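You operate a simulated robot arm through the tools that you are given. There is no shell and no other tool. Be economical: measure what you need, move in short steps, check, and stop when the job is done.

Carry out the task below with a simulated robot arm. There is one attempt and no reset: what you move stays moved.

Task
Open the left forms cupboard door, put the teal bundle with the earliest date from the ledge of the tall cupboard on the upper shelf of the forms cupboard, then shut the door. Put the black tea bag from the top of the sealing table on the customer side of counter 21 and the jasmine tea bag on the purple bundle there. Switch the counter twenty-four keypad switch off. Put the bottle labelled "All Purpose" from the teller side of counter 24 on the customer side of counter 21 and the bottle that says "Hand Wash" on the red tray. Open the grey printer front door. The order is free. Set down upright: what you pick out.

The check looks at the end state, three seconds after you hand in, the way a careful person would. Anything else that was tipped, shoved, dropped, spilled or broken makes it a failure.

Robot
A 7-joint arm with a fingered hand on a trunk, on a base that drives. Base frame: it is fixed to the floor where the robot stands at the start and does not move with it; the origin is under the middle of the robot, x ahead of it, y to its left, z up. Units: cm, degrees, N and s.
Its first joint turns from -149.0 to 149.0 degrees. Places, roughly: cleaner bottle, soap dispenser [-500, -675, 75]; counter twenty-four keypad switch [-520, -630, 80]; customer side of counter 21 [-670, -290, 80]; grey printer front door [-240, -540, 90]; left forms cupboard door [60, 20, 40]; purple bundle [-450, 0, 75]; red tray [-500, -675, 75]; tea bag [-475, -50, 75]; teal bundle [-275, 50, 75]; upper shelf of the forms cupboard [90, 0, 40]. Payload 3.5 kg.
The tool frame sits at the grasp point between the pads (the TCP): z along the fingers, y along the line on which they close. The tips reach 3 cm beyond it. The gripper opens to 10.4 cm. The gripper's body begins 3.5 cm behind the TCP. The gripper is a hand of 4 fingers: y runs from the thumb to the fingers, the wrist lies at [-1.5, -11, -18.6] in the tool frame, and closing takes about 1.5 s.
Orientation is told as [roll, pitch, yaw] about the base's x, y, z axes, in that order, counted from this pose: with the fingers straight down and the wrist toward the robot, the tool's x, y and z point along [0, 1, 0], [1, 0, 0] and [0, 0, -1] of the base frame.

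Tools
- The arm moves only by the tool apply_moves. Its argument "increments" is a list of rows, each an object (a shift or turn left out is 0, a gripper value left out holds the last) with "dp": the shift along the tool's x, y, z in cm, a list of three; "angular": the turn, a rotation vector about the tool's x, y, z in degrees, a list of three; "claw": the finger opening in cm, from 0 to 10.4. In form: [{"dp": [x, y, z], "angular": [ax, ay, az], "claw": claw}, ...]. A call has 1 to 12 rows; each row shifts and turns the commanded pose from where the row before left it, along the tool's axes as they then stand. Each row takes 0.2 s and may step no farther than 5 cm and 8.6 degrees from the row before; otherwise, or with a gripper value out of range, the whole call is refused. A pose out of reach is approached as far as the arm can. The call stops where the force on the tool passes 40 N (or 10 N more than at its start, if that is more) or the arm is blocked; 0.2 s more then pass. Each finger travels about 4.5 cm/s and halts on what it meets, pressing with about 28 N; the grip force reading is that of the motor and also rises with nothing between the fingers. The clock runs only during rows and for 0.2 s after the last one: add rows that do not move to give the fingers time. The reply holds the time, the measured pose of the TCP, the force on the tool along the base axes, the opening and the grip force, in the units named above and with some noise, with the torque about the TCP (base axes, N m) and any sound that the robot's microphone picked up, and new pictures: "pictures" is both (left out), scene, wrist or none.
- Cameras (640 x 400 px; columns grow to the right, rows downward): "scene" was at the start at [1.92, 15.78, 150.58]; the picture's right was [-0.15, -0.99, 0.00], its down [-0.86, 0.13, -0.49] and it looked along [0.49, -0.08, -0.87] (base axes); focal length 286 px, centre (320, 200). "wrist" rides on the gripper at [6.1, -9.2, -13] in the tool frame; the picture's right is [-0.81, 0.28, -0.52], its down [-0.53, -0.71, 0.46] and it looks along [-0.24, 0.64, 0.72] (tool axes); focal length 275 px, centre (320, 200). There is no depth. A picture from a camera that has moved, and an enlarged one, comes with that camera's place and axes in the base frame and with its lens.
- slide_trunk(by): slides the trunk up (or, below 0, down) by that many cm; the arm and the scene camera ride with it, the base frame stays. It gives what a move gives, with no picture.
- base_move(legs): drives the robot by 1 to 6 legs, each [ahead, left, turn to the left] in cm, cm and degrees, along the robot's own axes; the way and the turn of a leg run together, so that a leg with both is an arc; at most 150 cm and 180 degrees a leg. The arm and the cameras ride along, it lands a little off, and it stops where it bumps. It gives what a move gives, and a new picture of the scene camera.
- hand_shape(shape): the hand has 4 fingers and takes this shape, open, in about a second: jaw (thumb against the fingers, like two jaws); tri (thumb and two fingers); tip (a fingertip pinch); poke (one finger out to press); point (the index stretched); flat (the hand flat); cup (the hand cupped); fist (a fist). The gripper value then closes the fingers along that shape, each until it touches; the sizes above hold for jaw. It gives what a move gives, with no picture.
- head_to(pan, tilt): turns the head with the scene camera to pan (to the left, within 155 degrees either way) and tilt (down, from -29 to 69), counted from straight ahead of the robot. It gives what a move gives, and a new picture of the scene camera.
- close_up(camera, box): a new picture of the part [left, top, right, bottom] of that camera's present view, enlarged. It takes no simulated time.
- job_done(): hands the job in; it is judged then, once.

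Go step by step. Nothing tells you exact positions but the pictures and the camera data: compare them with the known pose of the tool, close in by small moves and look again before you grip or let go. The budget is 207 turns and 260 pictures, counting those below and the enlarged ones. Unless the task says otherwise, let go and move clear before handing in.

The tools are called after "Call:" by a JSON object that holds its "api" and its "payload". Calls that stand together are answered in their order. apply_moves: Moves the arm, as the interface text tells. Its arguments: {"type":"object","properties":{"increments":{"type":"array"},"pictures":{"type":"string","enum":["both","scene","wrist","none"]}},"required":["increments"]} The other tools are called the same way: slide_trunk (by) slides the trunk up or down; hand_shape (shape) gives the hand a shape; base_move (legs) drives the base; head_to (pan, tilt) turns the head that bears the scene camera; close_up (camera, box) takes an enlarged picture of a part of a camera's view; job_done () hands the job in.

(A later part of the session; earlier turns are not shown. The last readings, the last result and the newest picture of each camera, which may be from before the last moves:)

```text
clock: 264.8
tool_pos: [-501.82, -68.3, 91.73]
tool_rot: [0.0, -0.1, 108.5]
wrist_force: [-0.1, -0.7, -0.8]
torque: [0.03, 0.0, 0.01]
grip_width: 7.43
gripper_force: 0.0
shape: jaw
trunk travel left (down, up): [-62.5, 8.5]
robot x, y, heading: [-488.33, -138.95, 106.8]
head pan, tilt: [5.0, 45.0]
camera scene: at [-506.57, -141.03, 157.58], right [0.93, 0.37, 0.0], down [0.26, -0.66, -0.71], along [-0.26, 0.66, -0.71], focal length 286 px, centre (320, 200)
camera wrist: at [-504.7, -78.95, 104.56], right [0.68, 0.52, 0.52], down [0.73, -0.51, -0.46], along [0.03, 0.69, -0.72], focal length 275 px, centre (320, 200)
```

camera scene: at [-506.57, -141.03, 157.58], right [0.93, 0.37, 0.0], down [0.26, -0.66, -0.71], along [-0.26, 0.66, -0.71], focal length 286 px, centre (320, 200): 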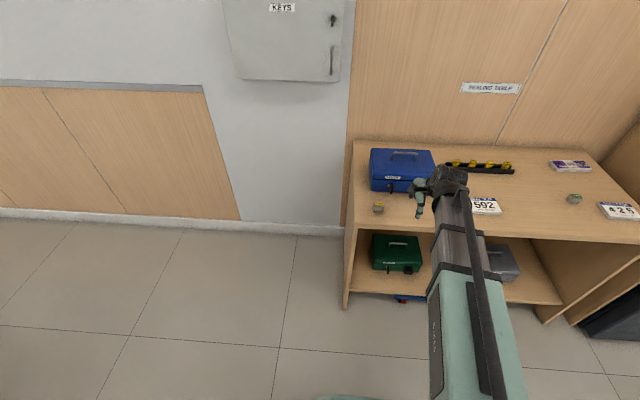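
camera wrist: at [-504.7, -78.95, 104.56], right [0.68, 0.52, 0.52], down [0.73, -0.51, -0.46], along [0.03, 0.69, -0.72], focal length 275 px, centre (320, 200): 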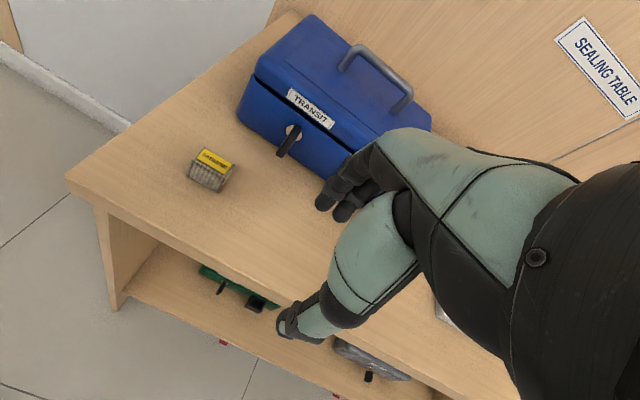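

Call:
{"api": "apply_moves", "payload": {"increments": [{"dp": [3.24, 2.6, 0]}, {"dp": [3.24, 2.6, 0]}, {"dp": [3.24, 2.6, 0]}, {"dp": [0, 0, 2.5]}], "pictures": "wrist"}}

Call:
{"api": "close_up", "payload": {"camera": "scene", "box": [340, 130, 468, 210]}}

```text
clock: 265.8
tool_pos: [-513.59, -64.12, 89.2]
tool_rot: [0.0, -0.2, 108.5]
wrist_force: [0.3, 0.5, -1.2]
torque: [0.0, 0.01, 0.05]
grip_width: 7.45
gripper_force: 0.1
shape: jaw
trunk travel left (down, up): [-62.5, 8.5]
robot x, y, heading: [-488.52, -139.26, 107.2]
head pan, tilt: [5.0, 45.0]
camera wrist: at [-516.43, -74.67, 102.13], right [0.68, 0.52, 0.52], down [0.73, -0.51, -0.46], along [0.03, 0.69, -0.72], focal length 275 px, centre (320, 200)
```

wrist: 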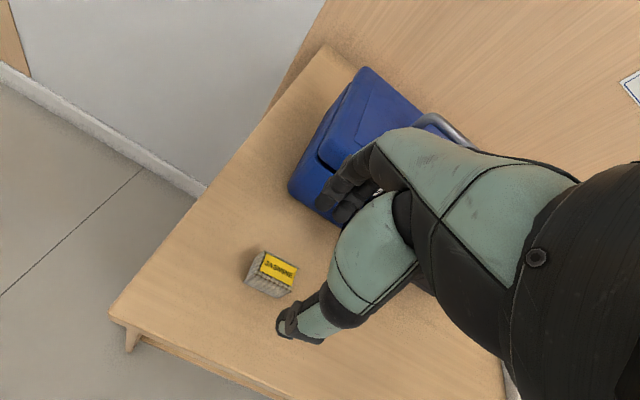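

```text
5.00 times, centred on (404, 170) of scene
camera zoom: at [-506.57, -141.06, 157.58], right [0.93, 0.37, 0.0], down [0.26, -0.66, -0.71], along [-0.26, 0.66, -0.71], focal length 1430 px, centre (-100, 350)
```

zoom: 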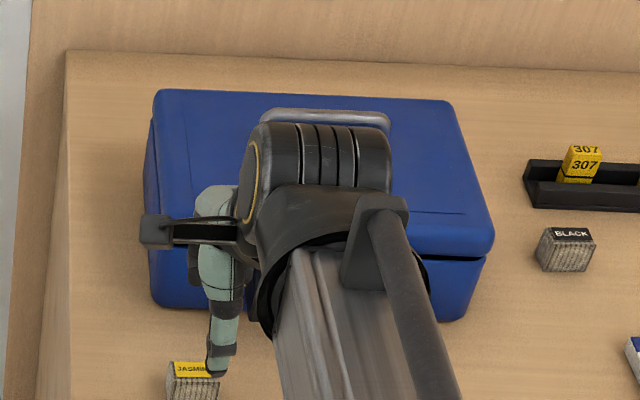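

Call:
{"api": "apply_moves", "payload": {"increments": [{"dp": [0, 0.9, 2.5]}, {"dp": [0, 0, 2.5]}, {"dp": [0, 0, 2.2]}], "pictures": "wrist"}}

```text
clock: 266.6
tool_pos: [-513.87, -63.28, 82.04]
tool_rot: [-0.1, -0.1, 108.5]
wrist_force: [-0.4, 0.3, -0.4]
torque: [0.01, -0.01, -0.01]
grip_width: 7.48
gripper_force: 0.2
shape: jaw
trunk travel left (down, up): [-62.5, 8.5]
robot x, y, heading: [-488.64, -138.92, 107.1]
head pan, tilt: [5.0, 45.0]
camera wrist: at [-516.73, -73.75, 94.94], right [0.68, 0.52, 0.52], down [0.73, -0.51, -0.46], along [0.03, 0.69, -0.72], focal length 275 px, centre (320, 200)
```

wrist: 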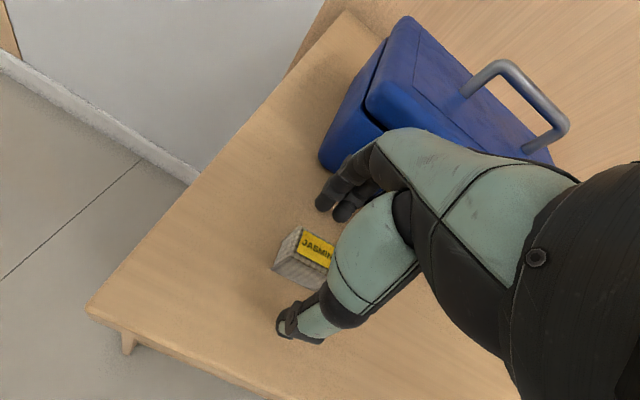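

Call:
{"api": "apply_moves", "payload": {"increments": [{"dp": [0, 0, 0.4]}, {"claw": 5.5}, {"claw": 4.5}, {"claw": 3.5}, {"claw": 2}, {"claw": 2}, {}, {}], "pictures": "wrist"}}

```text
clock: 268.4
tool_pos: [-513.79, -63.2, 81.7]
tool_rot: [-0.1, -0.1, 108.5]
wrist_force: [0.8, -1.3, 1.5]
torque: [-0.03, 0.01, 0.0]
grip_width: 2.1
gripper_force: 27.9
shape: jaw
trunk travel left (down, up): [-62.5, 8.5]
robot x, y, heading: [-488.71, -139.02, 106.8]
head pan, tilt: [5.0, 45.0]
camera wrist: at [-516.74, -73.77, 94.63], right [0.68, 0.52, 0.52], down [0.73, -0.51, -0.46], along [0.03, 0.69, -0.72], focal length 275 px, centre (320, 200)
```

wrist: 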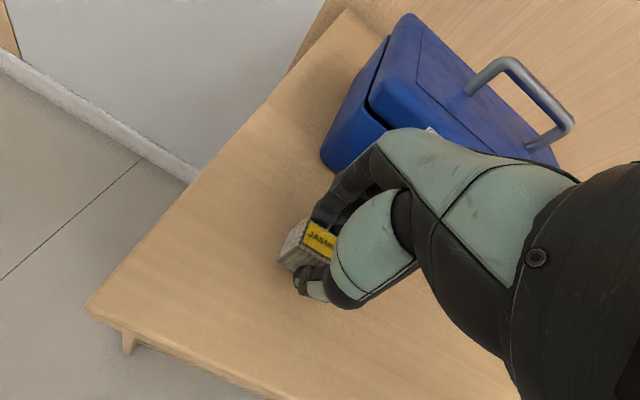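

Call:
{"api": "apply_moves", "payload": {"increments": [{"claw": 0.5}, {}, {}, {"dp": [0, 0, -2.5]}, {"dp": [0, 0, -3]}, {"dp": [0, 0, -3]}], "pictures": "wrist"}}

```text
clock: 269.8
tool_pos: [-513.89, -63.07, 90.21]
tool_rot: [-0.1, -0.2, 108.4]
wrist_force: [-0.5, 0.4, 0.0]
torque: [0.0, 0.03, 0.03]
grip_width: 2.11
gripper_force: 28.3
shape: jaw
trunk travel left (down, up): [-62.5, 8.5]
robot x, y, heading: [-488.23, -139.5, 106.9]
head pan, tilt: [5.0, 45.0]
camera wrist: at [-516.76, -73.63, 103.09], right [0.68, 0.52, 0.52], down [0.73, -0.51, -0.46], along [0.03, 0.69, -0.72], focal length 275 px, centre (320, 200)
```

wrist: 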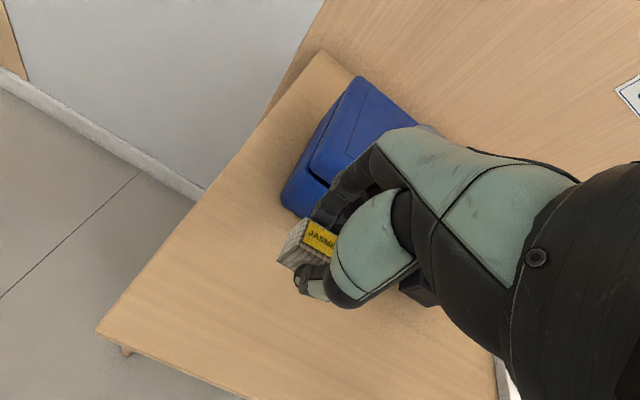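

Jasmine is held. Raise and drive right and ahead to the purple bundle (≈[-442, -9]).

Call:
{"api": "apply_moves", "payload": {"increments": [{"dp": [0, -2, -4]}], "pictures": "none"}}

Call:
{"api": "base_move", "payload": {"legs": [[0, -80, 0], [22, 0, 0]]}}

Call:
{"api": "head_to", "payload": {"pan": -8, "tilt": 52}}

```text
clock: 270.2
tool_pos: [-513.13, -65.05, 94.25]
tool_rot: [-0.1, -0.1, 108.5]
wrist_force: [0.7, -0.1, -0.9]
torque: [0.01, -0.03, 0.02]
grip_width: 2.13
gripper_force: 27.9
shape: jaw
trunk travel left (down, up): [-62.5, 8.5]
robot x, y, heading: [-488.43, -139.37, 107.3]
head pan, tilt: [5.0, 45.0]
```

```text
clock: 275.8
tool_pos: [-442.02, -20.15, 94.15]
tool_rot: [0.0, 0.0, 108.6]
wrist_force: [-0.3, 0.5, -0.5]
torque: [-0.03, 0.0, 0.03]
grip_width: 2.12
gripper_force: 27.2
shape: jaw
trunk travel left (down, up): [-62.5, 8.5]
robot x, y, heading: [-416.73, -93.99, 107.1]
head pan, tilt: [5.0, 45.0]
camera scene: at [-435.2, -96.1, 157.58], right [0.93, 0.38, 0.0], down [0.27, -0.66, -0.71], along [-0.27, 0.65, -0.71], focal length 286 px, centre (320, 200)
```

scene: 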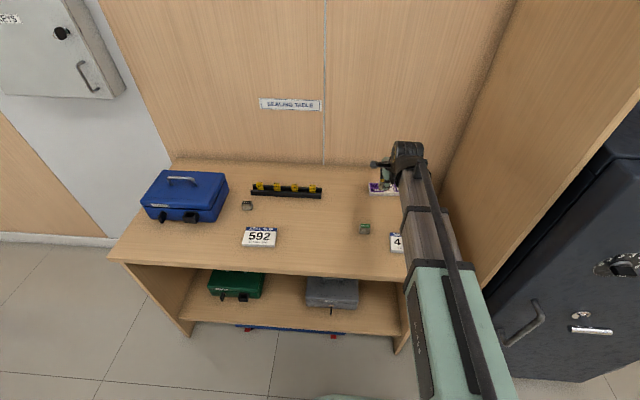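

```text
clock: 276.6
tool_pos: [-441.99, -20.11, 94.17]
tool_rot: [0.1, -0.1, 108.6]
wrist_force: [0.1, 0.4, -0.7]
torque: [0.01, 0.0, 0.03]
grip_width: 2.13
gripper_force: 28.2
shape: jaw
trunk travel left (down, up): [-62.5, 8.5]
robot x, y, heading: [-416.79, -94.21, 107.3]
head pan, tilt: [-8.0, 52.0]
camera scene: at [-433.3, -96.29, 156.63], right [0.99, 0.16, 0.0], down [0.13, -0.78, -0.62], along [-0.1, 0.61, -0.79], focal length 286 px, centre (320, 200)
```

scene: 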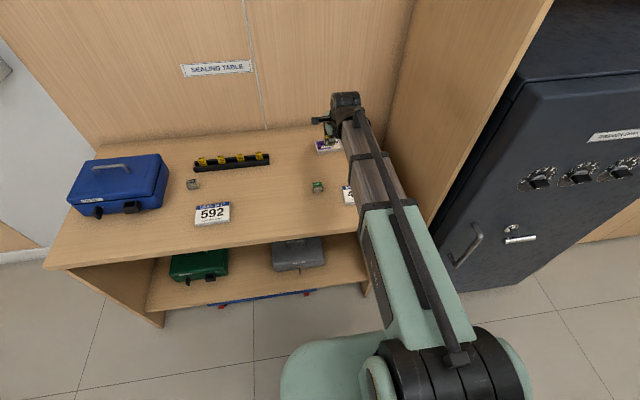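

Take the wrist view and a zoom of the bundle.

Call:
{"api": "close_up", "payload": {"camera": "wrist", "box": [0, 0, 640, 400]}}

Call:
{"api": "close_up", "payload": {"camera": "scene", "box": [290, 80, 418, 160]}}

```text
1.00 times, centred on (320, 200) of wrist (not enlarged: the box is as wide or as high as the picture)
camera zoom: at [-444.86, -30.71, 107.13], right [0.68, 0.52, 0.52], down [0.73, -0.51, -0.46], along [0.03, 0.69, -0.72], focal length 275 px, centre (320, 200)
```

zoom: 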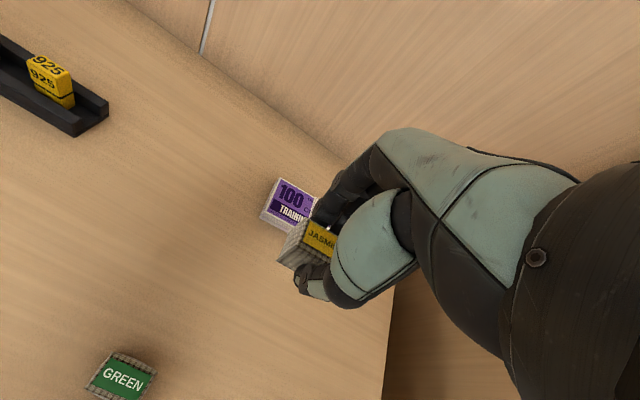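

```text
5.00 times, centred on (354, 120) of scene
camera zoom: at [-433.3, -96.29, 156.63], right [0.99, 0.16, 0.0], down [0.13, -0.78, -0.62], along [-0.1, 0.61, -0.79], focal length 1430 px, centre (150, 600)
```

zoom: 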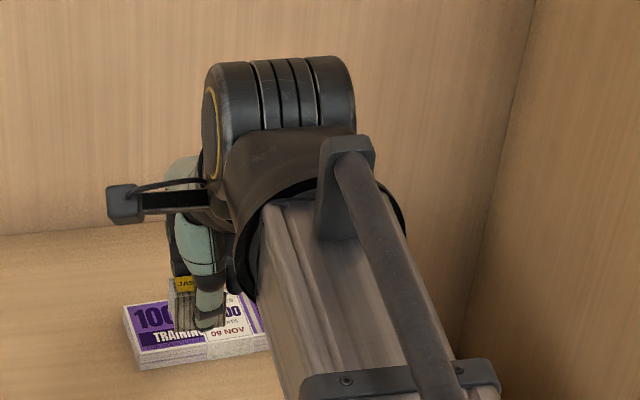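

Bundle centre ≈ [-441, -8]. Moving over it and lowering.

Call:
{"api": "apply_moves", "payload": {"increments": [{"dp": [-1.27, 3.77, 0]}, {"dp": [-1.27, 3.77, 0]}, {"dp": [-1.27, 3.77, 0]}, {"dp": [0, 0, 3.5]}, {"dp": [0, 0, 3.5]}], "pictures": "wrist"}}

Call:
{"api": "close_up", "payload": {"camera": "scene", "box": [290, 80, 418, 160]}}

```text
clock: 277.8
tool_pos: [-442.08, -7.94, 87.34]
tool_rot: [-0.1, -0.1, 108.6]
wrist_force: [0.4, -0.3, 0.7]
torque: [0.0, -0.01, 0.01]
grip_width: 2.1
gripper_force: 28.3
shape: jaw
trunk travel left (down, up): [-62.5, 8.5]
robot x, y, heading: [-416.6, -94.36, 107.1]
head pan, tilt: [-8.0, 52.0]
camera wrist: at [-444.94, -18.66, 100.3], right [0.68, 0.52, 0.52], down [0.73, -0.51, -0.46], along [0.03, 0.69, -0.72], focal length 275 px, centre (320, 200)
```

wrist: 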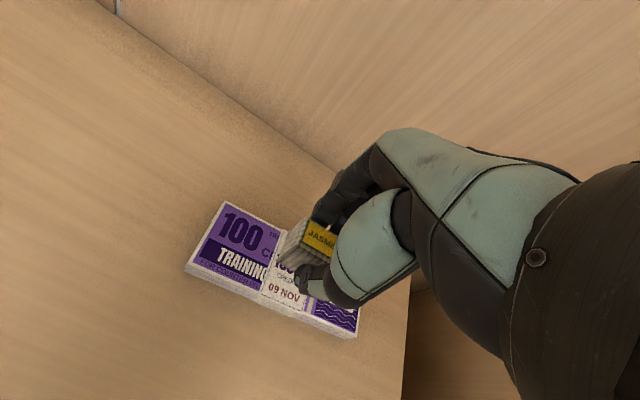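

```text
5.00 times, centred on (354, 120) of scene
camera zoom: at [-433.31, -96.29, 156.63], right [0.99, 0.16, 0.0], down [0.12, -0.78, -0.62], along [-0.1, 0.61, -0.79], focal length 1430 px, centre (150, 600)
```

zoom: 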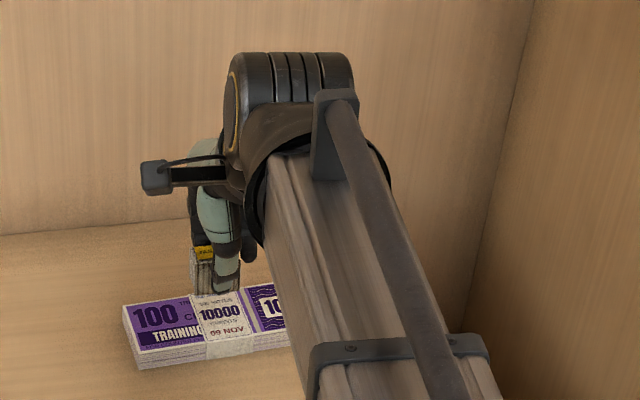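

Call:
{"api": "apply_moves", "payload": {"increments": [{"dp": [0, -0.9, 1.3]}, {"dp": [0, 0, 0.6]}, {"dp": [0, 0, 0.4]}, {"dp": [0, 0, 0.4]}, {"dp": [0, 0, 0.3]}, {"dp": [0, 0, 0.3]}, {"dp": [0, 0, 0.3]}], "pictures": "wrist"}}

Call:
{"api": "close_up", "payload": {"camera": "scene", "box": [290, 80, 418, 160]}}

```text
clock: 279.4
tool_pos: [-441.63, -9.11, 83.58]
tool_rot: [-0.1, 0.0, 108.5]
wrist_force: [-0.3, 0.4, 0.0]
torque: [-0.03, 0.01, 0.0]
grip_width: 2.1
gripper_force: 28.1
shape: jaw
trunk travel left (down, up): [-62.5, 8.5]
robot x, y, heading: [-417.15, -94.52, 107.1]
head pan, tilt: [-8.0, 52.0]
camera wrist: at [-444.59, -19.58, 96.56], right [0.68, 0.52, 0.52], down [0.73, -0.51, -0.46], along [0.03, 0.69, -0.72], focal length 275 px, centre (320, 200)
```

wrist: 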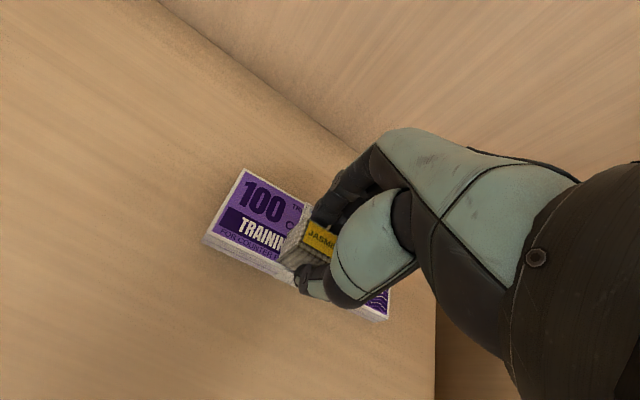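

```text
5.00 times, centred on (354, 120) of scene
camera zoom: at [-433.3, -96.29, 156.62], right [0.99, 0.16, 0.0], down [0.12, -0.78, -0.62], along [-0.1, 0.61, -0.79], focal length 1430 px, centre (150, 600)
```

zoom: 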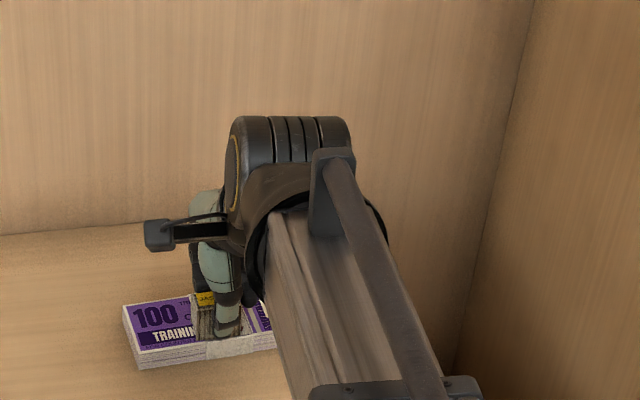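

The cube sits too far toward the front edge; shift back 1.3 cm and lower to contact.

Call:
{"api": "apply_moves", "payload": {"increments": [{"dp": [0, 1.3, 0]}, {"dp": [0, 0, 0.3]}, {"dp": [0, 0, 0.3]}, {"dp": [0, 0, 0.3]}, {"dp": [0, 0, 0.3]}, {"dp": [0, 0, 0.3]}, {"dp": [0, 0, 0.3]}, {"dp": [0, 0, 0.3]}], "pictures": "wrist"}}

Call:
{"api": "close_up", "payload": {"camera": "scene", "box": [290, 80, 418, 160]}}

```text
clock: 280.6
tool_pos: [-442.21, -7.76, 83.29]
tool_rot: [-0.1, -0.8, 108.6]
wrist_force: [0.2, -3.0, 24.3]
torque: [-0.07, 0.01, 0.02]
grip_width: 2.32
gripper_force: 27.6
shape: jaw
trunk travel left (down, up): [-62.5, 8.5]
robot x, y, heading: [-417.33, -94.06, 107.1]
head pan, tilt: [-8.0, 52.0]
stopped in row 5: the force on the tool passed its limit at 42 N (the readings are from after the stop); the commanded pose is now the measured one
camera wrist: at [-444.98, -18.47, 96.13], right [0.68, 0.51, 0.52], down [0.73, -0.5, -0.47], along [0.02, 0.7, -0.71], focal length 275 px, centre (320, 200)
```

wrist: 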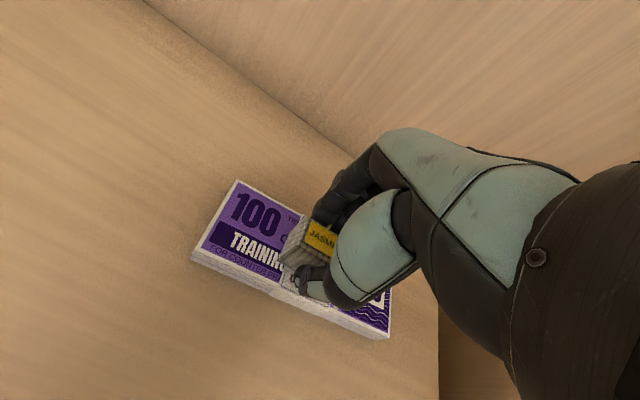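

```text
5.00 times, centred on (354, 120) of scene
camera zoom: at [-433.22, -96.6, 156.63], right [0.99, 0.16, 0.0], down [0.12, -0.78, -0.62], along [-0.1, 0.61, -0.79], focal length 1430 px, centre (150, 600)
```

zoom: 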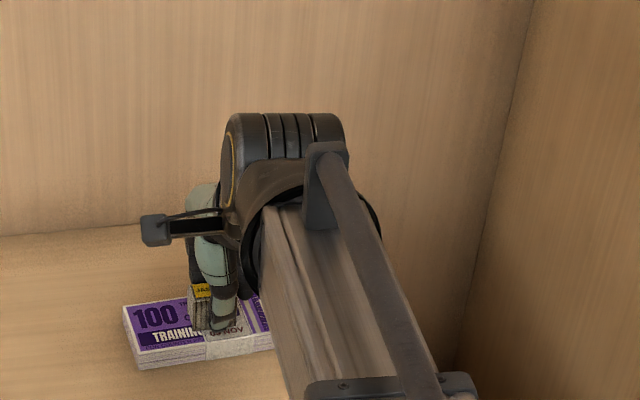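

Contact; cube well centred. Ease up slightly and release slowly.

Call:
{"api": "apply_moves", "payload": {"increments": [{"dp": [0, 0, -0.3]}, {"claw": 3}, {"claw": 4}, {"claw": 5}, {"claw": 6}, {}, {"dp": [0, 0, -2]}, {"dp": [0, 0, -3]}, {"dp": [0, 0, -4]}, {"dp": [0, -2, -3]}], "pictures": "wrist"}}

```text
clock: 282.8
tool_pos: [-441.2, -9.79, 95.28]
tool_rot: [-0.1, -0.5, 108.6]
wrist_force: [-0.2, 0.5, 0.2]
torque: [0.01, -0.01, 0.02]
grip_width: 5.97
gripper_force: 0.2
shape: jaw
trunk travel left (down, up): [-62.5, 8.5]
robot x, y, heading: [-417.13, -94.28, 107.0]
head pan, tilt: [-8.0, 52.0]
camera wrist: at [-444.12, -20.4, 108.13], right [0.68, 0.51, 0.52], down [0.73, -0.5, -0.46], along [0.02, 0.69, -0.72], focal length 275 px, centre (320, 200)
```

wrist: 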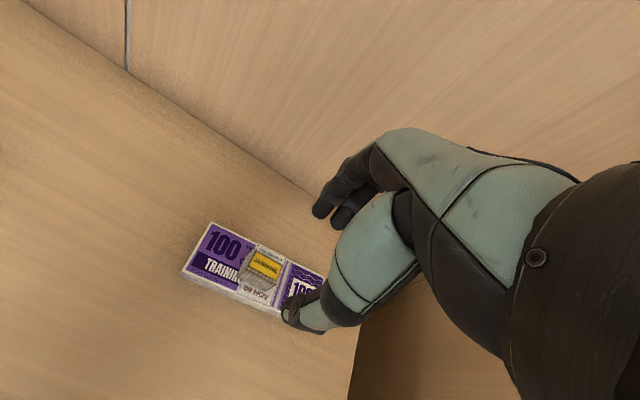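

Jasmine is sitting on the purple bundle. Now black (≈[-489, -36.8]): retract 10 cm and drive left 53 cm.

Call:
{"api": "apply_moves", "payload": {"increments": [{"dp": [0, -4.5, -0.5], "claw": 5.2}, {"dp": [0, -4.5, -0.5]}, {"dp": [0, -2.5, 0]}], "pictures": "none"}}

Call:
{"api": "base_move", "payload": {"legs": [[0, 53.5, 0]]}}

Call:
{"api": "close_up", "payload": {"camera": "wrist", "box": [0, 0, 640, 400]}}

```text
clock: 283.6
tool_pos: [-437.96, -20.71, 96.17]
tool_rot: [0.1, -0.4, 108.6]
wrist_force: [-0.3, 0.3, 0.6]
torque: [0.03, -0.02, 0.03]
grip_width: 5.25
gripper_force: 0.0
shape: jaw
trunk travel left (down, up): [-62.5, 8.5]
robot x, y, heading: [-417.06, -93.86, 107.2]
head pan, tilt: [-8.0, 52.0]
```

```text
clock: 286.7
tool_pos: [-489.77, -36.66, 96.12]
tool_rot: [0.1, -0.6, 108.7]
wrist_force: [-0.6, 0.4, -0.2]
torque: [0.0, -0.02, 0.0]
grip_width: 5.26
gripper_force: 0.1
shape: jaw
trunk travel left (down, up): [-62.5, 8.5]
robot x, y, heading: [-468.88, -110.15, 107.0]
head pan, tilt: [-8.0, 52.0]
camera scene: at [-484.89, -112.31, 156.62], right [0.99, 0.16, 0.0], down [0.13, -0.78, -0.62], along [-0.1, 0.61, -0.79], focal length 286 px, centre (320, 200)
```

scene: 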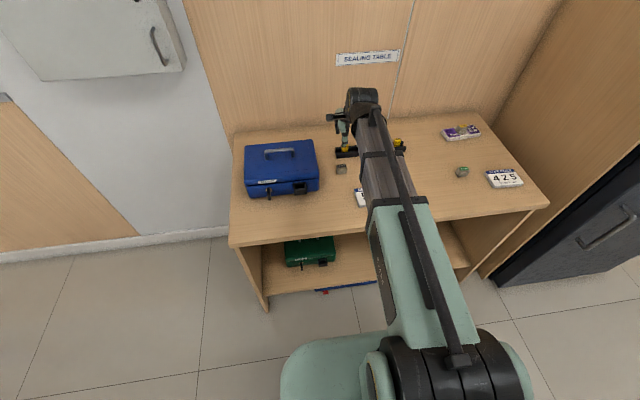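

```text
1.00 times, centred on (320, 200) of wrist (not enlarged: the box is as wide or as high as the picture)
camera zoom: at [-492.57, -47.37, 109.06], right [0.68, 0.52, 0.52], down [0.73, -0.5, -0.46], along [0.02, 0.69, -0.72], focal length 275 px, centre (320, 200)
```

zoom: 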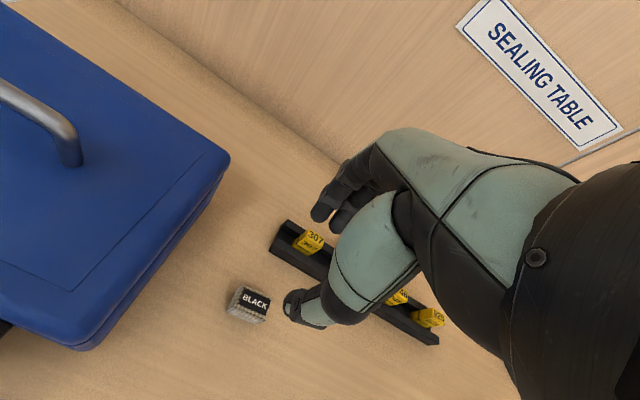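

Call:
{"api": "apply_moves", "payload": {"increments": [{"dp": [-0.5, -0.4, 3]}, {"dp": [0, 0, 3.5]}, {"dp": [0, 0, 3]}, {"dp": [0, 0, 2.5]}], "pictures": "wrist"}}

Call:
{"api": "close_up", "payload": {"camera": "scene", "box": [290, 100, 418, 180]}}

```text
clock: 287.7
tool_pos: [-489.44, -36.79, 83.98]
tool_rot: [-0.1, -0.5, 108.6]
wrist_force: [0.6, 0.0, -0.3]
torque: [0.02, -0.03, 0.0]
grip_width: 5.23
gripper_force: 0.1
shape: jaw
trunk travel left (down, up): [-62.5, 8.5]
robot x, y, heading: [-468.65, -109.88, 107.3]
head pan, tilt: [-8.0, 52.0]
camera wrist: at [-492.15, -47.5, 97.03], right [0.68, 0.52, 0.52], down [0.73, -0.5, -0.46], along [0.02, 0.69, -0.72], focal length 275 px, centre (320, 200)
```

wrist: 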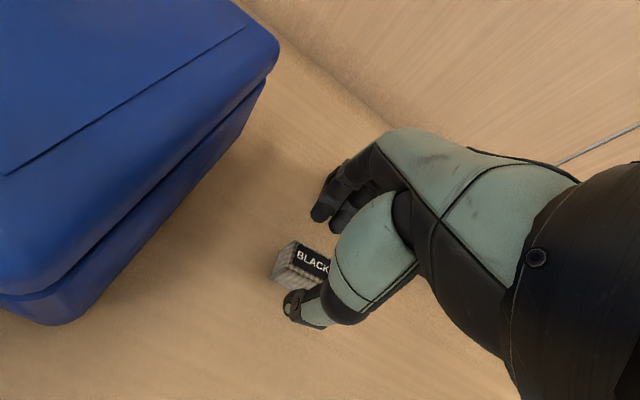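

```text
5.00 times, centred on (354, 140) of scene
camera zoom: at [-484.85, -112.29, 156.63], right [0.99, 0.16, 0.0], down [0.13, -0.78, -0.62], along [-0.1, 0.61, -0.79], focal length 1430 px, centre (150, 500)
```

zoom: 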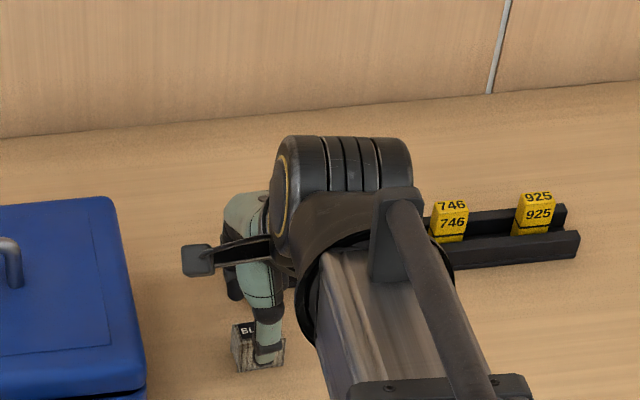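

Call:
{"api": "apply_moves", "payload": {"increments": [{"dp": [0, 0, 1.2]}, {"dp": [0, 0, 1.0]}, {"claw": 4}, {"claw": 3}, {"claw": 0.5}, {}, {}, {}, {"dp": [0, 0, -2]}, {"dp": [0, 0, -3]}, {"dp": [0, 0, -3]}], "pictures": "wrist"}}

```text
clock: 290.1
tool_pos: [-489.4, -36.92, 89.93]
tool_rot: [0.1, -0.6, 108.7]
wrist_force: [-0.7, 0.2, 0.7]
torque: [0.04, -0.02, -0.01]
grip_width: 2.0
gripper_force: 28.2
shape: jaw
trunk travel left (down, up): [-62.5, 8.5]
robot x, y, heading: [-468.67, -110.23, 107.1]
head pan, tilt: [-8.0, 52.0]
camera wrist: at [-492.13, -47.58, 102.83], right [0.68, 0.52, 0.52], down [0.73, -0.5, -0.46], along [0.02, 0.69, -0.72], focal length 275 px, centre (320, 200)
```

wrist: 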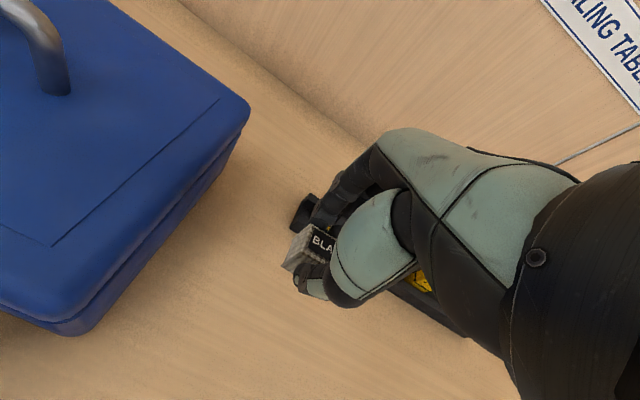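

Black tea held. I'll retract, back off and head toward the passage at the counters' end.

Call:
{"api": "apply_moves", "payload": {"increments": [{"dp": [0, -4, -3]}, {"dp": [0, -4.5, -2]}, {"dp": [0, -3, 0]}], "pictures": "none"}}

Call:
{"api": "base_move", "payload": {"legs": [[-30, 0, 0], [0, 100, 0], [52, 0, 0]]}}

Call:
{"api": "head_to", "payload": {"pan": 115, "tilt": 25}}

```text
clock: 290.9
tool_pos: [-485.13, -47.94, 94.98]
tool_rot: [0.0, -0.5, 108.7]
wrist_force: [0.8, -0.1, -0.8]
torque: [0.05, 0.02, -0.01]
grip_width: 1.97
gripper_force: 27.8
shape: jaw
trunk travel left (down, up): [-62.5, 8.5]
robot x, y, heading: [-468.43, -110.17, 107.4]
head pan, tilt: [-8.0, 52.0]
```

```text
clock: 300.4
tool_pos: [-589.45, -56.55, 94.92]
tool_rot: [0.0, -0.4, 108.9]
wrist_force: [0.2, 0.5, -0.1]
torque: [0.01, -0.01, -0.02]
grip_width: 1.97
gripper_force: 28.1
shape: jaw
trunk travel left (down, up): [-62.5, 8.5]
robot x, y, heading: [-572.66, -118.89, 107.1]
head pan, tilt: [-8.0, 52.0]
camera scene: at [-588.95, -120.88, 156.62], right [0.99, 0.16, 0.0], down [0.13, -0.78, -0.62], along [-0.1, 0.61, -0.79], focal length 286 px, centre (320, 200)
```

scene: 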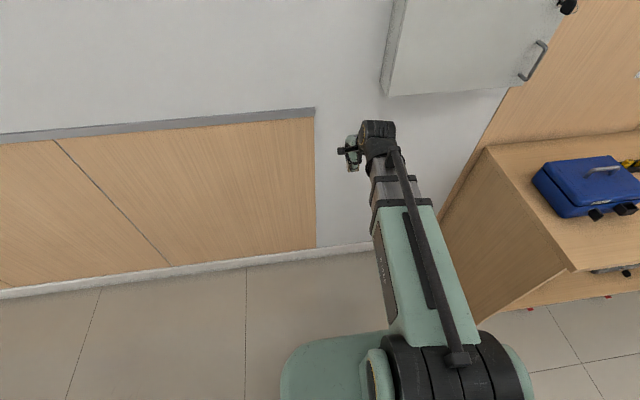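

```text
clock: 302.4
tool_pos: [-589.39, -56.58, 94.99]
tool_rot: [0.0, -0.5, 109.0]
wrist_force: [0.1, 0.4, 0.1]
torque: [-0.02, 0.01, 0.0]
grip_width: 1.96
gripper_force: 27.6
shape: jaw
trunk travel left (down, up): [-62.5, 8.5]
robot x, y, heading: [-572.23, -118.66, 107.4]
head pan, tilt: [115.0, 25.0]
camera scene: at [-594.51, -134.54, 160.64], right [-0.67, 0.74, 0.0], down [0.31, 0.28, -0.91], along [-0.67, -0.61, -0.42], focal length 286 px, centre (320, 200)
```

scene: 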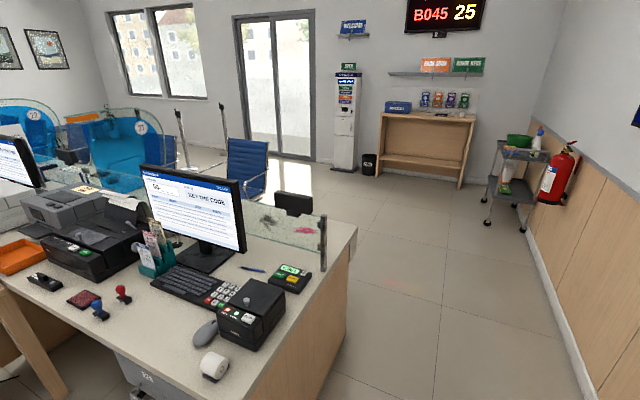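

Counter 21 is the nearest one: its customer strip lies beyond the glass, roughly between n... [-673,-204] and [-714,-216] at the end. I'll go into the passage and turn to face the counter's end.

Call:
{"api": "base_move", "payload": {"legs": [[22, 0, 0], [0, 135, 0], [0, 0, 90], [0, 0, 90]]}}

Call:
{"api": "head_to", "payload": {"pan": 0, "tilt": 40}}

```text
clock: 303.8
tool_pos: [-593.41, -44.05, 94.94]
tool_rot: [-0.1, 0.1, 109.0]
wrist_force: [4.5, -11.9, 3.9]
torque: [0.29, 0.06, -0.14]
grip_width: 1.74
gripper_force: 28.1
shape: jaw
trunk travel left (down, up): [-62.5, 8.5]
robot x, y, heading: [-576.71, -105.69, 107.4]
head pan, tilt: [115.0, 25.0]
stopped in leg 1: the force on the tool passed its limit at 62 N (the readings are from after the stop); the commanded pose is now the measured one
camera scene: at [-598.52, -121.74, 160.63], right [-0.67, 0.74, 0.0], down [0.31, 0.29, -0.91], along [-0.67, -0.61, -0.42], focal length 286 px, centre (320, 200)
```

scene: 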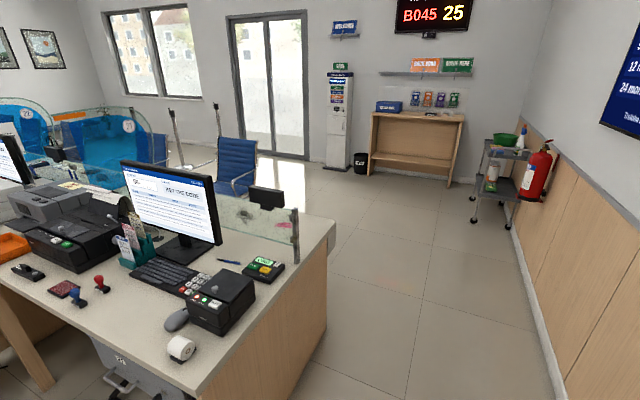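

```text
clock: 305.7
tool_pos: [-593.34, -44.05, 95.15]
tool_rot: [-0.1, 0.0, 108.9]
wrist_force: [5.7, -17.2, 0.0]
torque: [0.19, 0.09, -0.2]
grip_width: 1.72
gripper_force: 27.7
shape: jaw
trunk travel left (down, up): [-62.5, 8.5]
robot x, y, heading: [-576.57, -105.9, 107.6]
head pan, tilt: [0.0, 40.0]
camera scene: at [-594.25, -107.45, 158.31], right [0.95, 0.3, 0.0], down [0.19, -0.61, -0.77], along [-0.23, 0.73, -0.64], focal length 286 px, centre (320, 200)
```

scene: 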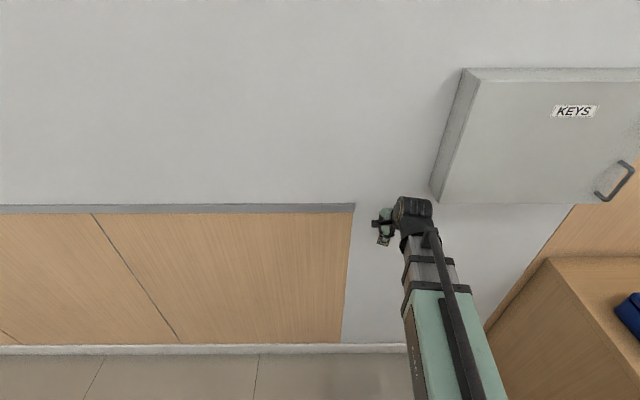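

The hand brushed the wall; I'll back off 7 cm, then go on and turn.

Call:
{"api": "base_move", "payload": {"legs": [[-7, 0, 0], [0, 75, 0], [0, 62, 0], [0, 0, 90], [0, 0, 89]]}}

Call:
{"api": "head_to", "payload": {"pan": 0, "tilt": 45}}

```text
clock: 321.0
tool_pos: [-689.23, -214.77, 94.92]
tool_rot: [0.0, 0.0, -72.1]
wrist_force: [0.1, -0.3, 0.6]
torque: [-0.01, 0.02, 0.01]
grip_width: 1.89
gripper_force: 27.5
shape: jaw
trunk travel left (down, up): [-62.5, 8.5]
robot x, y, heading: [-704.85, -152.62, -73.7]
head pan, tilt: [0.0, 40.0]
camera scene: at [-687.43, -151.83, 158.31], right [-0.96, -0.28, 0.0], down [-0.18, 0.62, -0.77], along [0.22, -0.73, -0.64], focal length 286 px, centre (320, 200)
```

scene: 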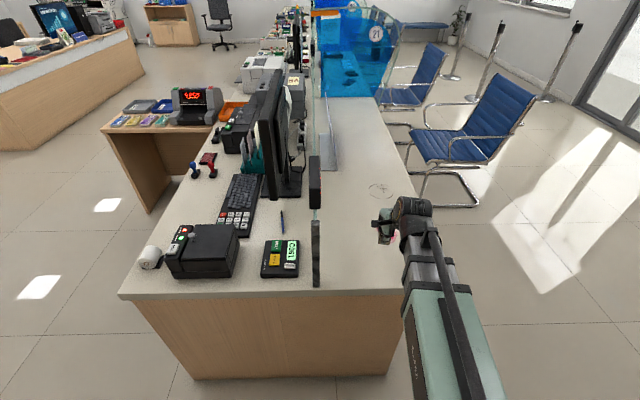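

```text
clock: 321.7
tool_pos: [-689.32, -214.72, 94.97]
tool_rot: [0.0, 0.0, -72.1]
wrist_force: [-0.2, 0.3, 0.0]
torque: [0.0, -0.04, -0.01]
grip_width: 1.87
gripper_force: 27.8
shape: jaw
trunk travel left (down, up): [-62.5, 8.5]
robot x, y, heading: [-704.74, -152.55, -73.7]
head pan, tilt: [0.0, 45.0]
camera scene: at [-687.53, -151.48, 157.58], right [-0.96, -0.28, 0.0], down [-0.2, 0.68, -0.71], along [0.2, -0.68, -0.71], focal length 286 px, centre (320, 200)
```

scene: 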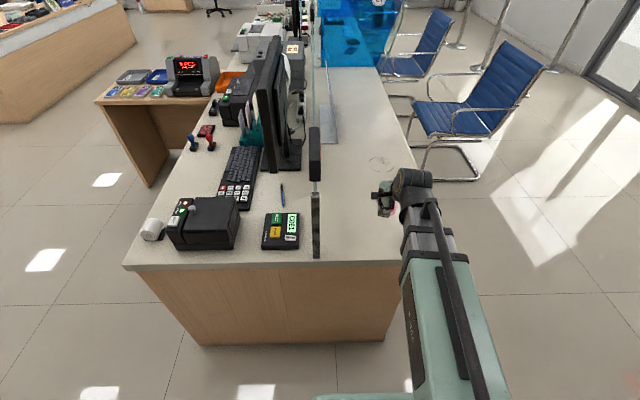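

Call:
{"api": "close_up", "payload": {"camera": "scene", "box": [300, 140, 460, 240]}}

Call:
{"api": "close_up", "payload": {"camera": "wrist", "box": [0, 0, 640, 400]}}

```text
4.00 times, centred on (380, 190) of scene
camera zoom: at [-687.53, -151.48, 157.58], right [-0.96, -0.28, 0.0], down [-0.2, 0.68, -0.71], along [0.2, -0.68, -0.71], focal length 1144 px, centre (80, 240)
```

zoom: 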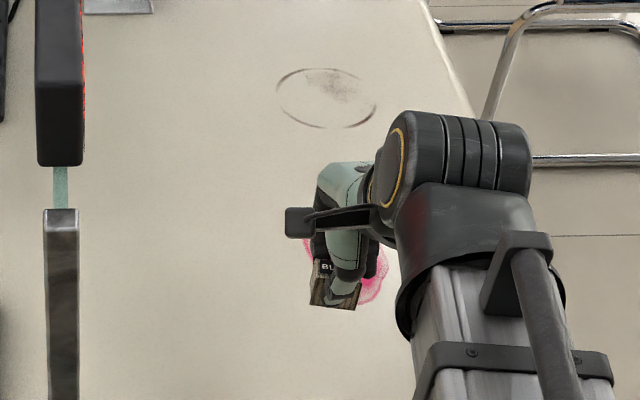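

```text
1.00 times, centred on (320, 200) of wrist (not enlarged: the box is as wide or as high as the picture)
camera zoom: at [-686.26, -204.07, 107.88], right [-0.69, -0.51, 0.52], down [-0.73, 0.52, -0.45], along [-0.03, -0.69, -0.72], focal length 275 px, centre (320, 200)
```

zoom: 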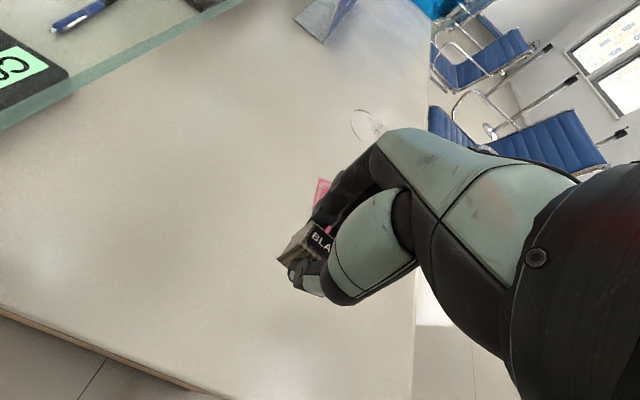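

Some stains are on the strip; I'll place the tea on a clean spot near [-681, -228].

Call:
{"api": "apply_moves", "payload": {"increments": [{"dp": [0.87, 3.8, 0]}, {"dp": [0.87, 3.8, 0]}, {"dp": [0.87, 3.8, 0]}, {"dp": [0.87, 3.8, 0]}, {"dp": [0, 0, 4]}, {"dp": [0, 0, 3]}], "pictures": "wrist"}}

Call:
{"api": "close_up", "payload": {"camera": "scene", "box": [300, 120, 460, 220]}}

```text
clock: 323.1
tool_pos: [-681.26, -228.0, 88.0]
tool_rot: [0.0, 0.0, -72.1]
wrist_force: [0.3, 0.2, -0.6]
torque: [-0.02, 0.06, -0.01]
grip_width: 1.87
gripper_force: 27.8
shape: jaw
trunk travel left (down, up): [-62.5, 8.5]
robot x, y, heading: [-705.15, -152.79, -73.5]
head pan, tilt: [0.0, 45.0]
camera wrist: at [-678.27, -217.35, 100.91], right [-0.69, -0.51, 0.52], down [-0.73, 0.52, -0.46], along [-0.03, -0.69, -0.72], focal length 275 px, centre (320, 200)
```

wrist: 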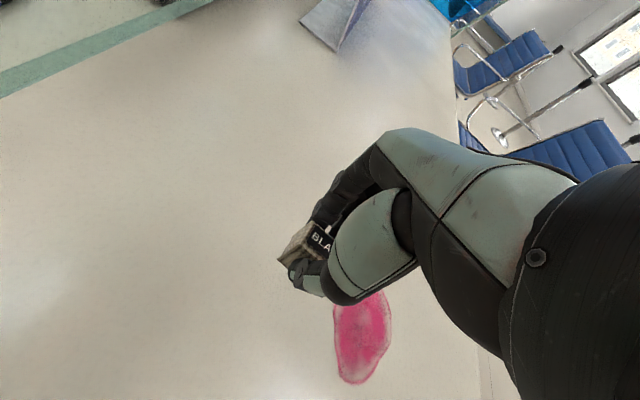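

```text
4.00 times, centred on (380, 170) of scene
camera zoom: at [-687.54, -151.49, 157.58], right [-0.96, -0.28, 0.0], down [-0.2, 0.68, -0.71], along [0.2, -0.68, -0.71], focal length 1144 px, centre (80, 320)
```

zoom: 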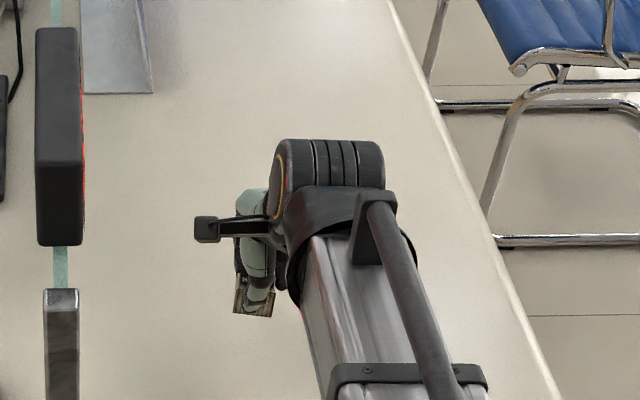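

Call:
{"api": "apply_moves", "payload": {"increments": [{"dp": [0, 0, 1.5]}, {"dp": [0, 0, 1]}, {"dp": [0, 0, 0.7]}, {"dp": [0, 0, 0.5]}, {"dp": [0, 0, 0.5]}, {"dp": [0, 0, 0.4]}, {"dp": [0, 0, 0.4]}, {"dp": [0, 0, 0.4]}, {"dp": [0, 0, 0.4]}, {"dp": [0, 0, 0.4]}, {"dp": [0, 0, 0.4]}, {"dp": [0, 0, 0.4]}], "pictures": "wrist"}}

```text
clock: 325.6
tool_pos: [-681.28, -228.11, 81.83]
tool_rot: [0.1, -0.6, -72.2]
wrist_force: [-1.3, 5.5, 25.8]
torque: [0.07, -0.06, -0.04]
grip_width: 2.16
gripper_force: 27.6
shape: jaw
trunk travel left (down, up): [-62.5, 8.5]
robot x, y, heading: [-704.57, -152.56, -73.6]
head pan, tilt: [0.0, 45.0]
stopped in row 12: the force on the tool passed its limit at 44 N (the readings are from after the stop); the commanded pose is now the measured one
camera wrist: at [-678.31, -217.26, 94.7], right [-0.69, -0.5, 0.52], down [-0.72, 0.51, -0.47], along [-0.03, -0.7, -0.72], focal length 275 px, centre (320, 200)
```

wrist: 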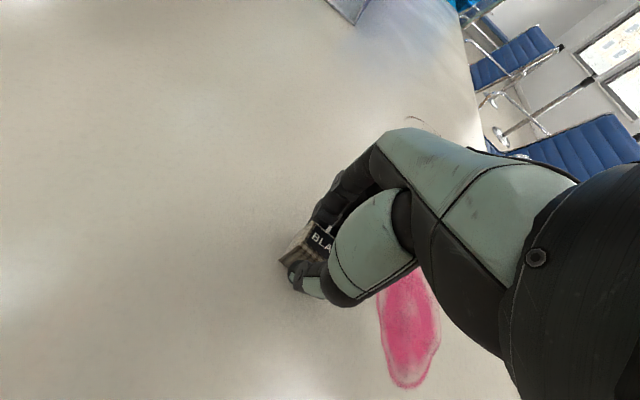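

Call:
{"api": "apply_moves", "payload": {"increments": [{"dp": [0, 0, -0.3]}, {"claw": 3}, {"claw": 4}, {"claw": 5}, {"claw": 6.5}, {}, {"dp": [0, 0, -2]}, {"dp": [0, 0, -3]}, {"dp": [0, 0, -4]}, {"dp": [0, -3, -3]}], "pictures": "wrist"}}

```text
clock: 327.8
tool_pos: [-682.13, -225.07, 93.62]
tool_rot: [0.0, -0.3, -72.2]
wrist_force: [-1.0, 0.1, 0.1]
torque: [-0.03, 0.01, 0.04]
grip_width: 6.48
gripper_force: 0.0
shape: jaw
trunk travel left (down, up): [-62.5, 8.5]
robot x, y, heading: [-704.61, -152.56, -73.8]
head pan, tilt: [0.0, 45.0]
camera wrist: at [-679.2, -214.33, 106.56], right [-0.69, -0.51, 0.52], down [-0.72, 0.51, -0.46], along [-0.03, -0.69, -0.72], focal length 275 px, centre (320, 200)
```

wrist: 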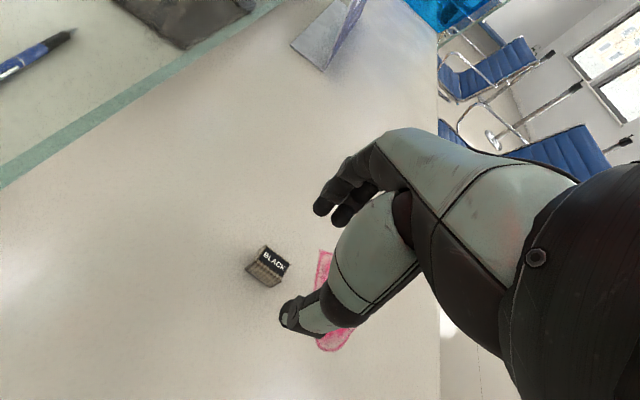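

Black tea stands on the customer side. Next counter 24: retract and drive out to the open floor, then turn to face the teller side.

Call:
{"api": "apply_moves", "payload": {"increments": [{"dp": [0, -4.5, -2]}, {"dp": [0, -4.5, -1]}], "pictures": "none"}}

Call:
{"api": "base_move", "payload": {"legs": [[-14, 0, 0], [0, 145, 0], [75, 0, 0], [0, 100, 0], [0, 0, -89], [0, 120, 0]]}}

Call:
{"api": "head_to", "payload": {"pan": 60, "tilt": 20}}

```text
clock: 328.4
tool_pos: [-684.65, -216.65, 96.75]
tool_rot: [0.1, -0.3, -72.1]
wrist_force: [0.5, 0.0, 0.1]
torque: [0.0, -0.02, -0.01]
grip_width: 6.45
gripper_force: 0.0
shape: jaw
trunk travel left (down, up): [-62.5, 8.5]
robot x, y, heading: [-704.75, -152.44, -73.6]
head pan, tilt: [0.0, 45.0]
```

```text
clock: 331.4
tool_pos: [-675.14, -199.36, 96.75]
tool_rot: [-0.3, -0.3, -72.8]
wrist_force: [-5.6, 1.0, 0.5]
torque: [-0.05, -0.34, -0.1]
grip_width: 6.46
gripper_force: 0.1
shape: jaw
trunk travel left (down, up): [-62.5, 8.5]
robot x, y, heading: [-694.88, -135.1, -73.4]
head pan, tilt: [0.0, 45.0]
stopped in leg 2: the force on the tool passed its limit at 63 N (the readings are from after the stop); the commanded pose is now the measured one
camera scene: at [-677.41, -133.97, 157.59], right [-0.96, -0.28, 0.0], down [-0.2, 0.68, -0.71], along [0.2, -0.68, -0.71], focal length 286 px, centre (320, 200)
```

scene: 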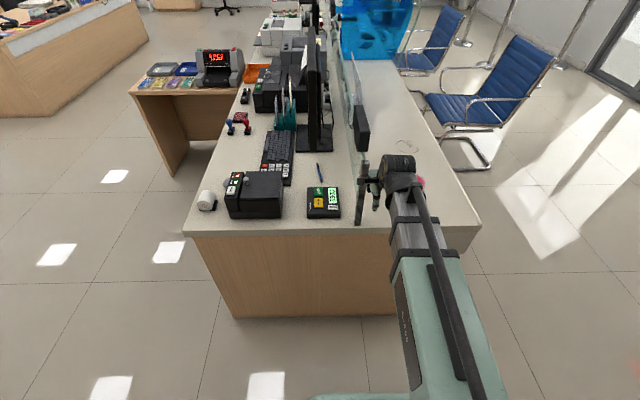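

```text
clock: 332.7
tool_pos: [-675.12, -199.34, 96.71]
tool_rot: [-0.2, -0.3, -72.7]
wrist_force: [-6.6, 0.0, 0.0]
torque: [-0.05, -0.39, -0.14]
grip_width: 6.48
gripper_force: 0.0
shape: jaw
trunk travel left (down, up): [-62.5, 8.5]
robot x, y, heading: [-694.53, -135.28, -73.5]
head pan, tilt: [60.0, 20.0]
camera scene: at [-670.69, -128.36, 161.46], right [-0.24, -0.97, 0.0], down [-0.33, 0.08, -0.94], along [0.91, -0.22, -0.34], focal length 286 px, centre (320, 200)
```

scene: 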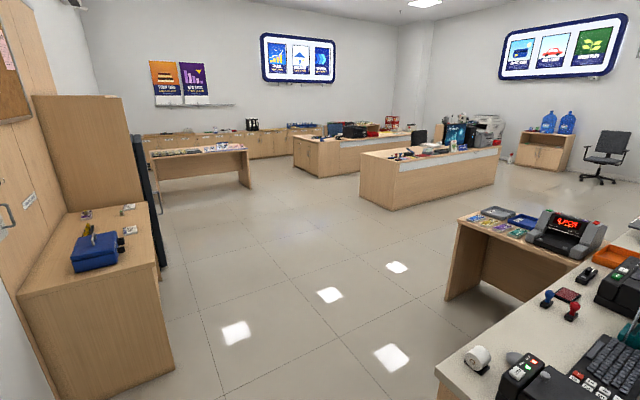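

The hand touched the end of the glass screen; it looks undisturbed. I'll move off, back up further, and go on.

Call:
{"api": "base_move", "payload": {"legs": [[0, -5, 0], [-20, 0, 0], [0, 140, 0], [95, 0, 0]]}}

```text
clock: 345.9
tool_pos: [-525.5, -233.87, 96.7]
tool_rot: [-0.4, -0.2, -73.1]
wrist_force: [0.8, 0.6, -0.2]
torque: [0.02, -0.01, -0.02]
grip_width: 6.47
gripper_force: 0.0
shape: jaw
trunk travel left (down, up): [-62.5, 8.5]
robot x, y, heading: [-544.22, -169.59, -73.8]
head pan, tilt: [60.0, 20.0]
camera scene: at [-520.43, -162.94, 161.45], right [-0.24, -0.97, 0.0], down [-0.33, 0.08, -0.94], along [0.91, -0.23, -0.34], focal length 286 px, centre (320, 200)
```

scene: 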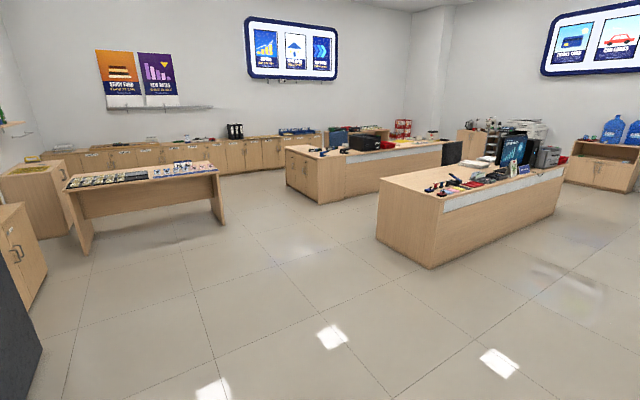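

Call:
{"api": "base_move", "payload": {"legs": [[0, 85, 0], [0, 0, -90], [0, 130, 0], [0, 130, 0]]}}

Call:
{"api": "head_to", "payload": {"pan": 50, "tilt": 25}}

```text
clock: 366.6
tool_pos: [-453.98, -412.6, 96.7]
tool_rot: [-0.5, -0.3, -163.6]
wrist_force: [0.4, -0.1, 0.4]
torque: [0.01, -0.02, -0.02]
grip_width: 6.48
gripper_force: 0.0
shape: jaw
trunk travel left (down, up): [-62.5, 8.5]
robot x, y, heading: [-389.47, -394.39, -164.6]
head pan, tilt: [60.0, 20.0]
camera scene: at [-382.97, -418.4, 161.44], right [-0.97, 0.25, 0.0], down [0.09, 0.33, -0.94], along [-0.23, -0.91, -0.34], focal length 286 px, centre (320, 200)
```

scene: 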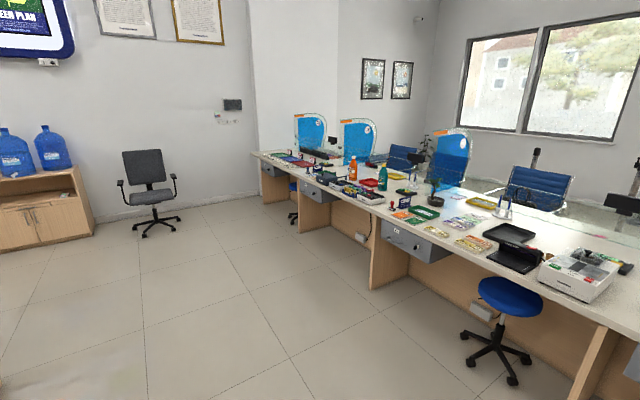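

```text
clock: 367.3
tool_pos: [-454.13, -412.58, 96.94]
tool_rot: [-0.4, -0.3, -163.5]
wrist_force: [-0.2, 0.1, -1.4]
torque: [0.01, -0.02, -0.02]
grip_width: 6.49
gripper_force: 0.0
shape: jaw
trunk travel left (down, up): [-62.5, 8.5]
robot x, y, heading: [-389.58, -393.78, -164.6]
head pan, tilt: [50.0, 25.0]
camera scene: at [-384.46, -417.76, 160.64], right [-0.91, 0.41, 0.0], down [0.17, 0.38, -0.91], along [-0.37, -0.83, -0.42], focal length 286 px, centre (320, 200)
```

scene: 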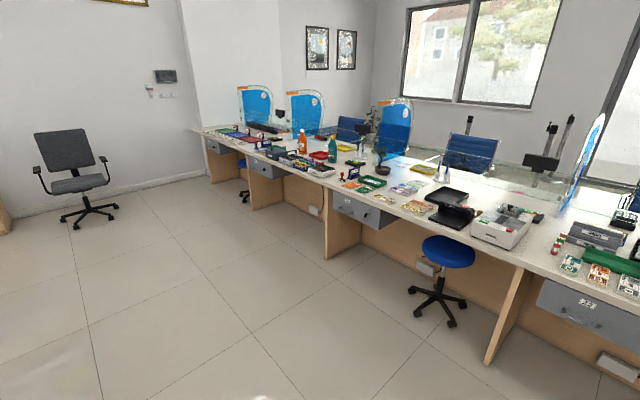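

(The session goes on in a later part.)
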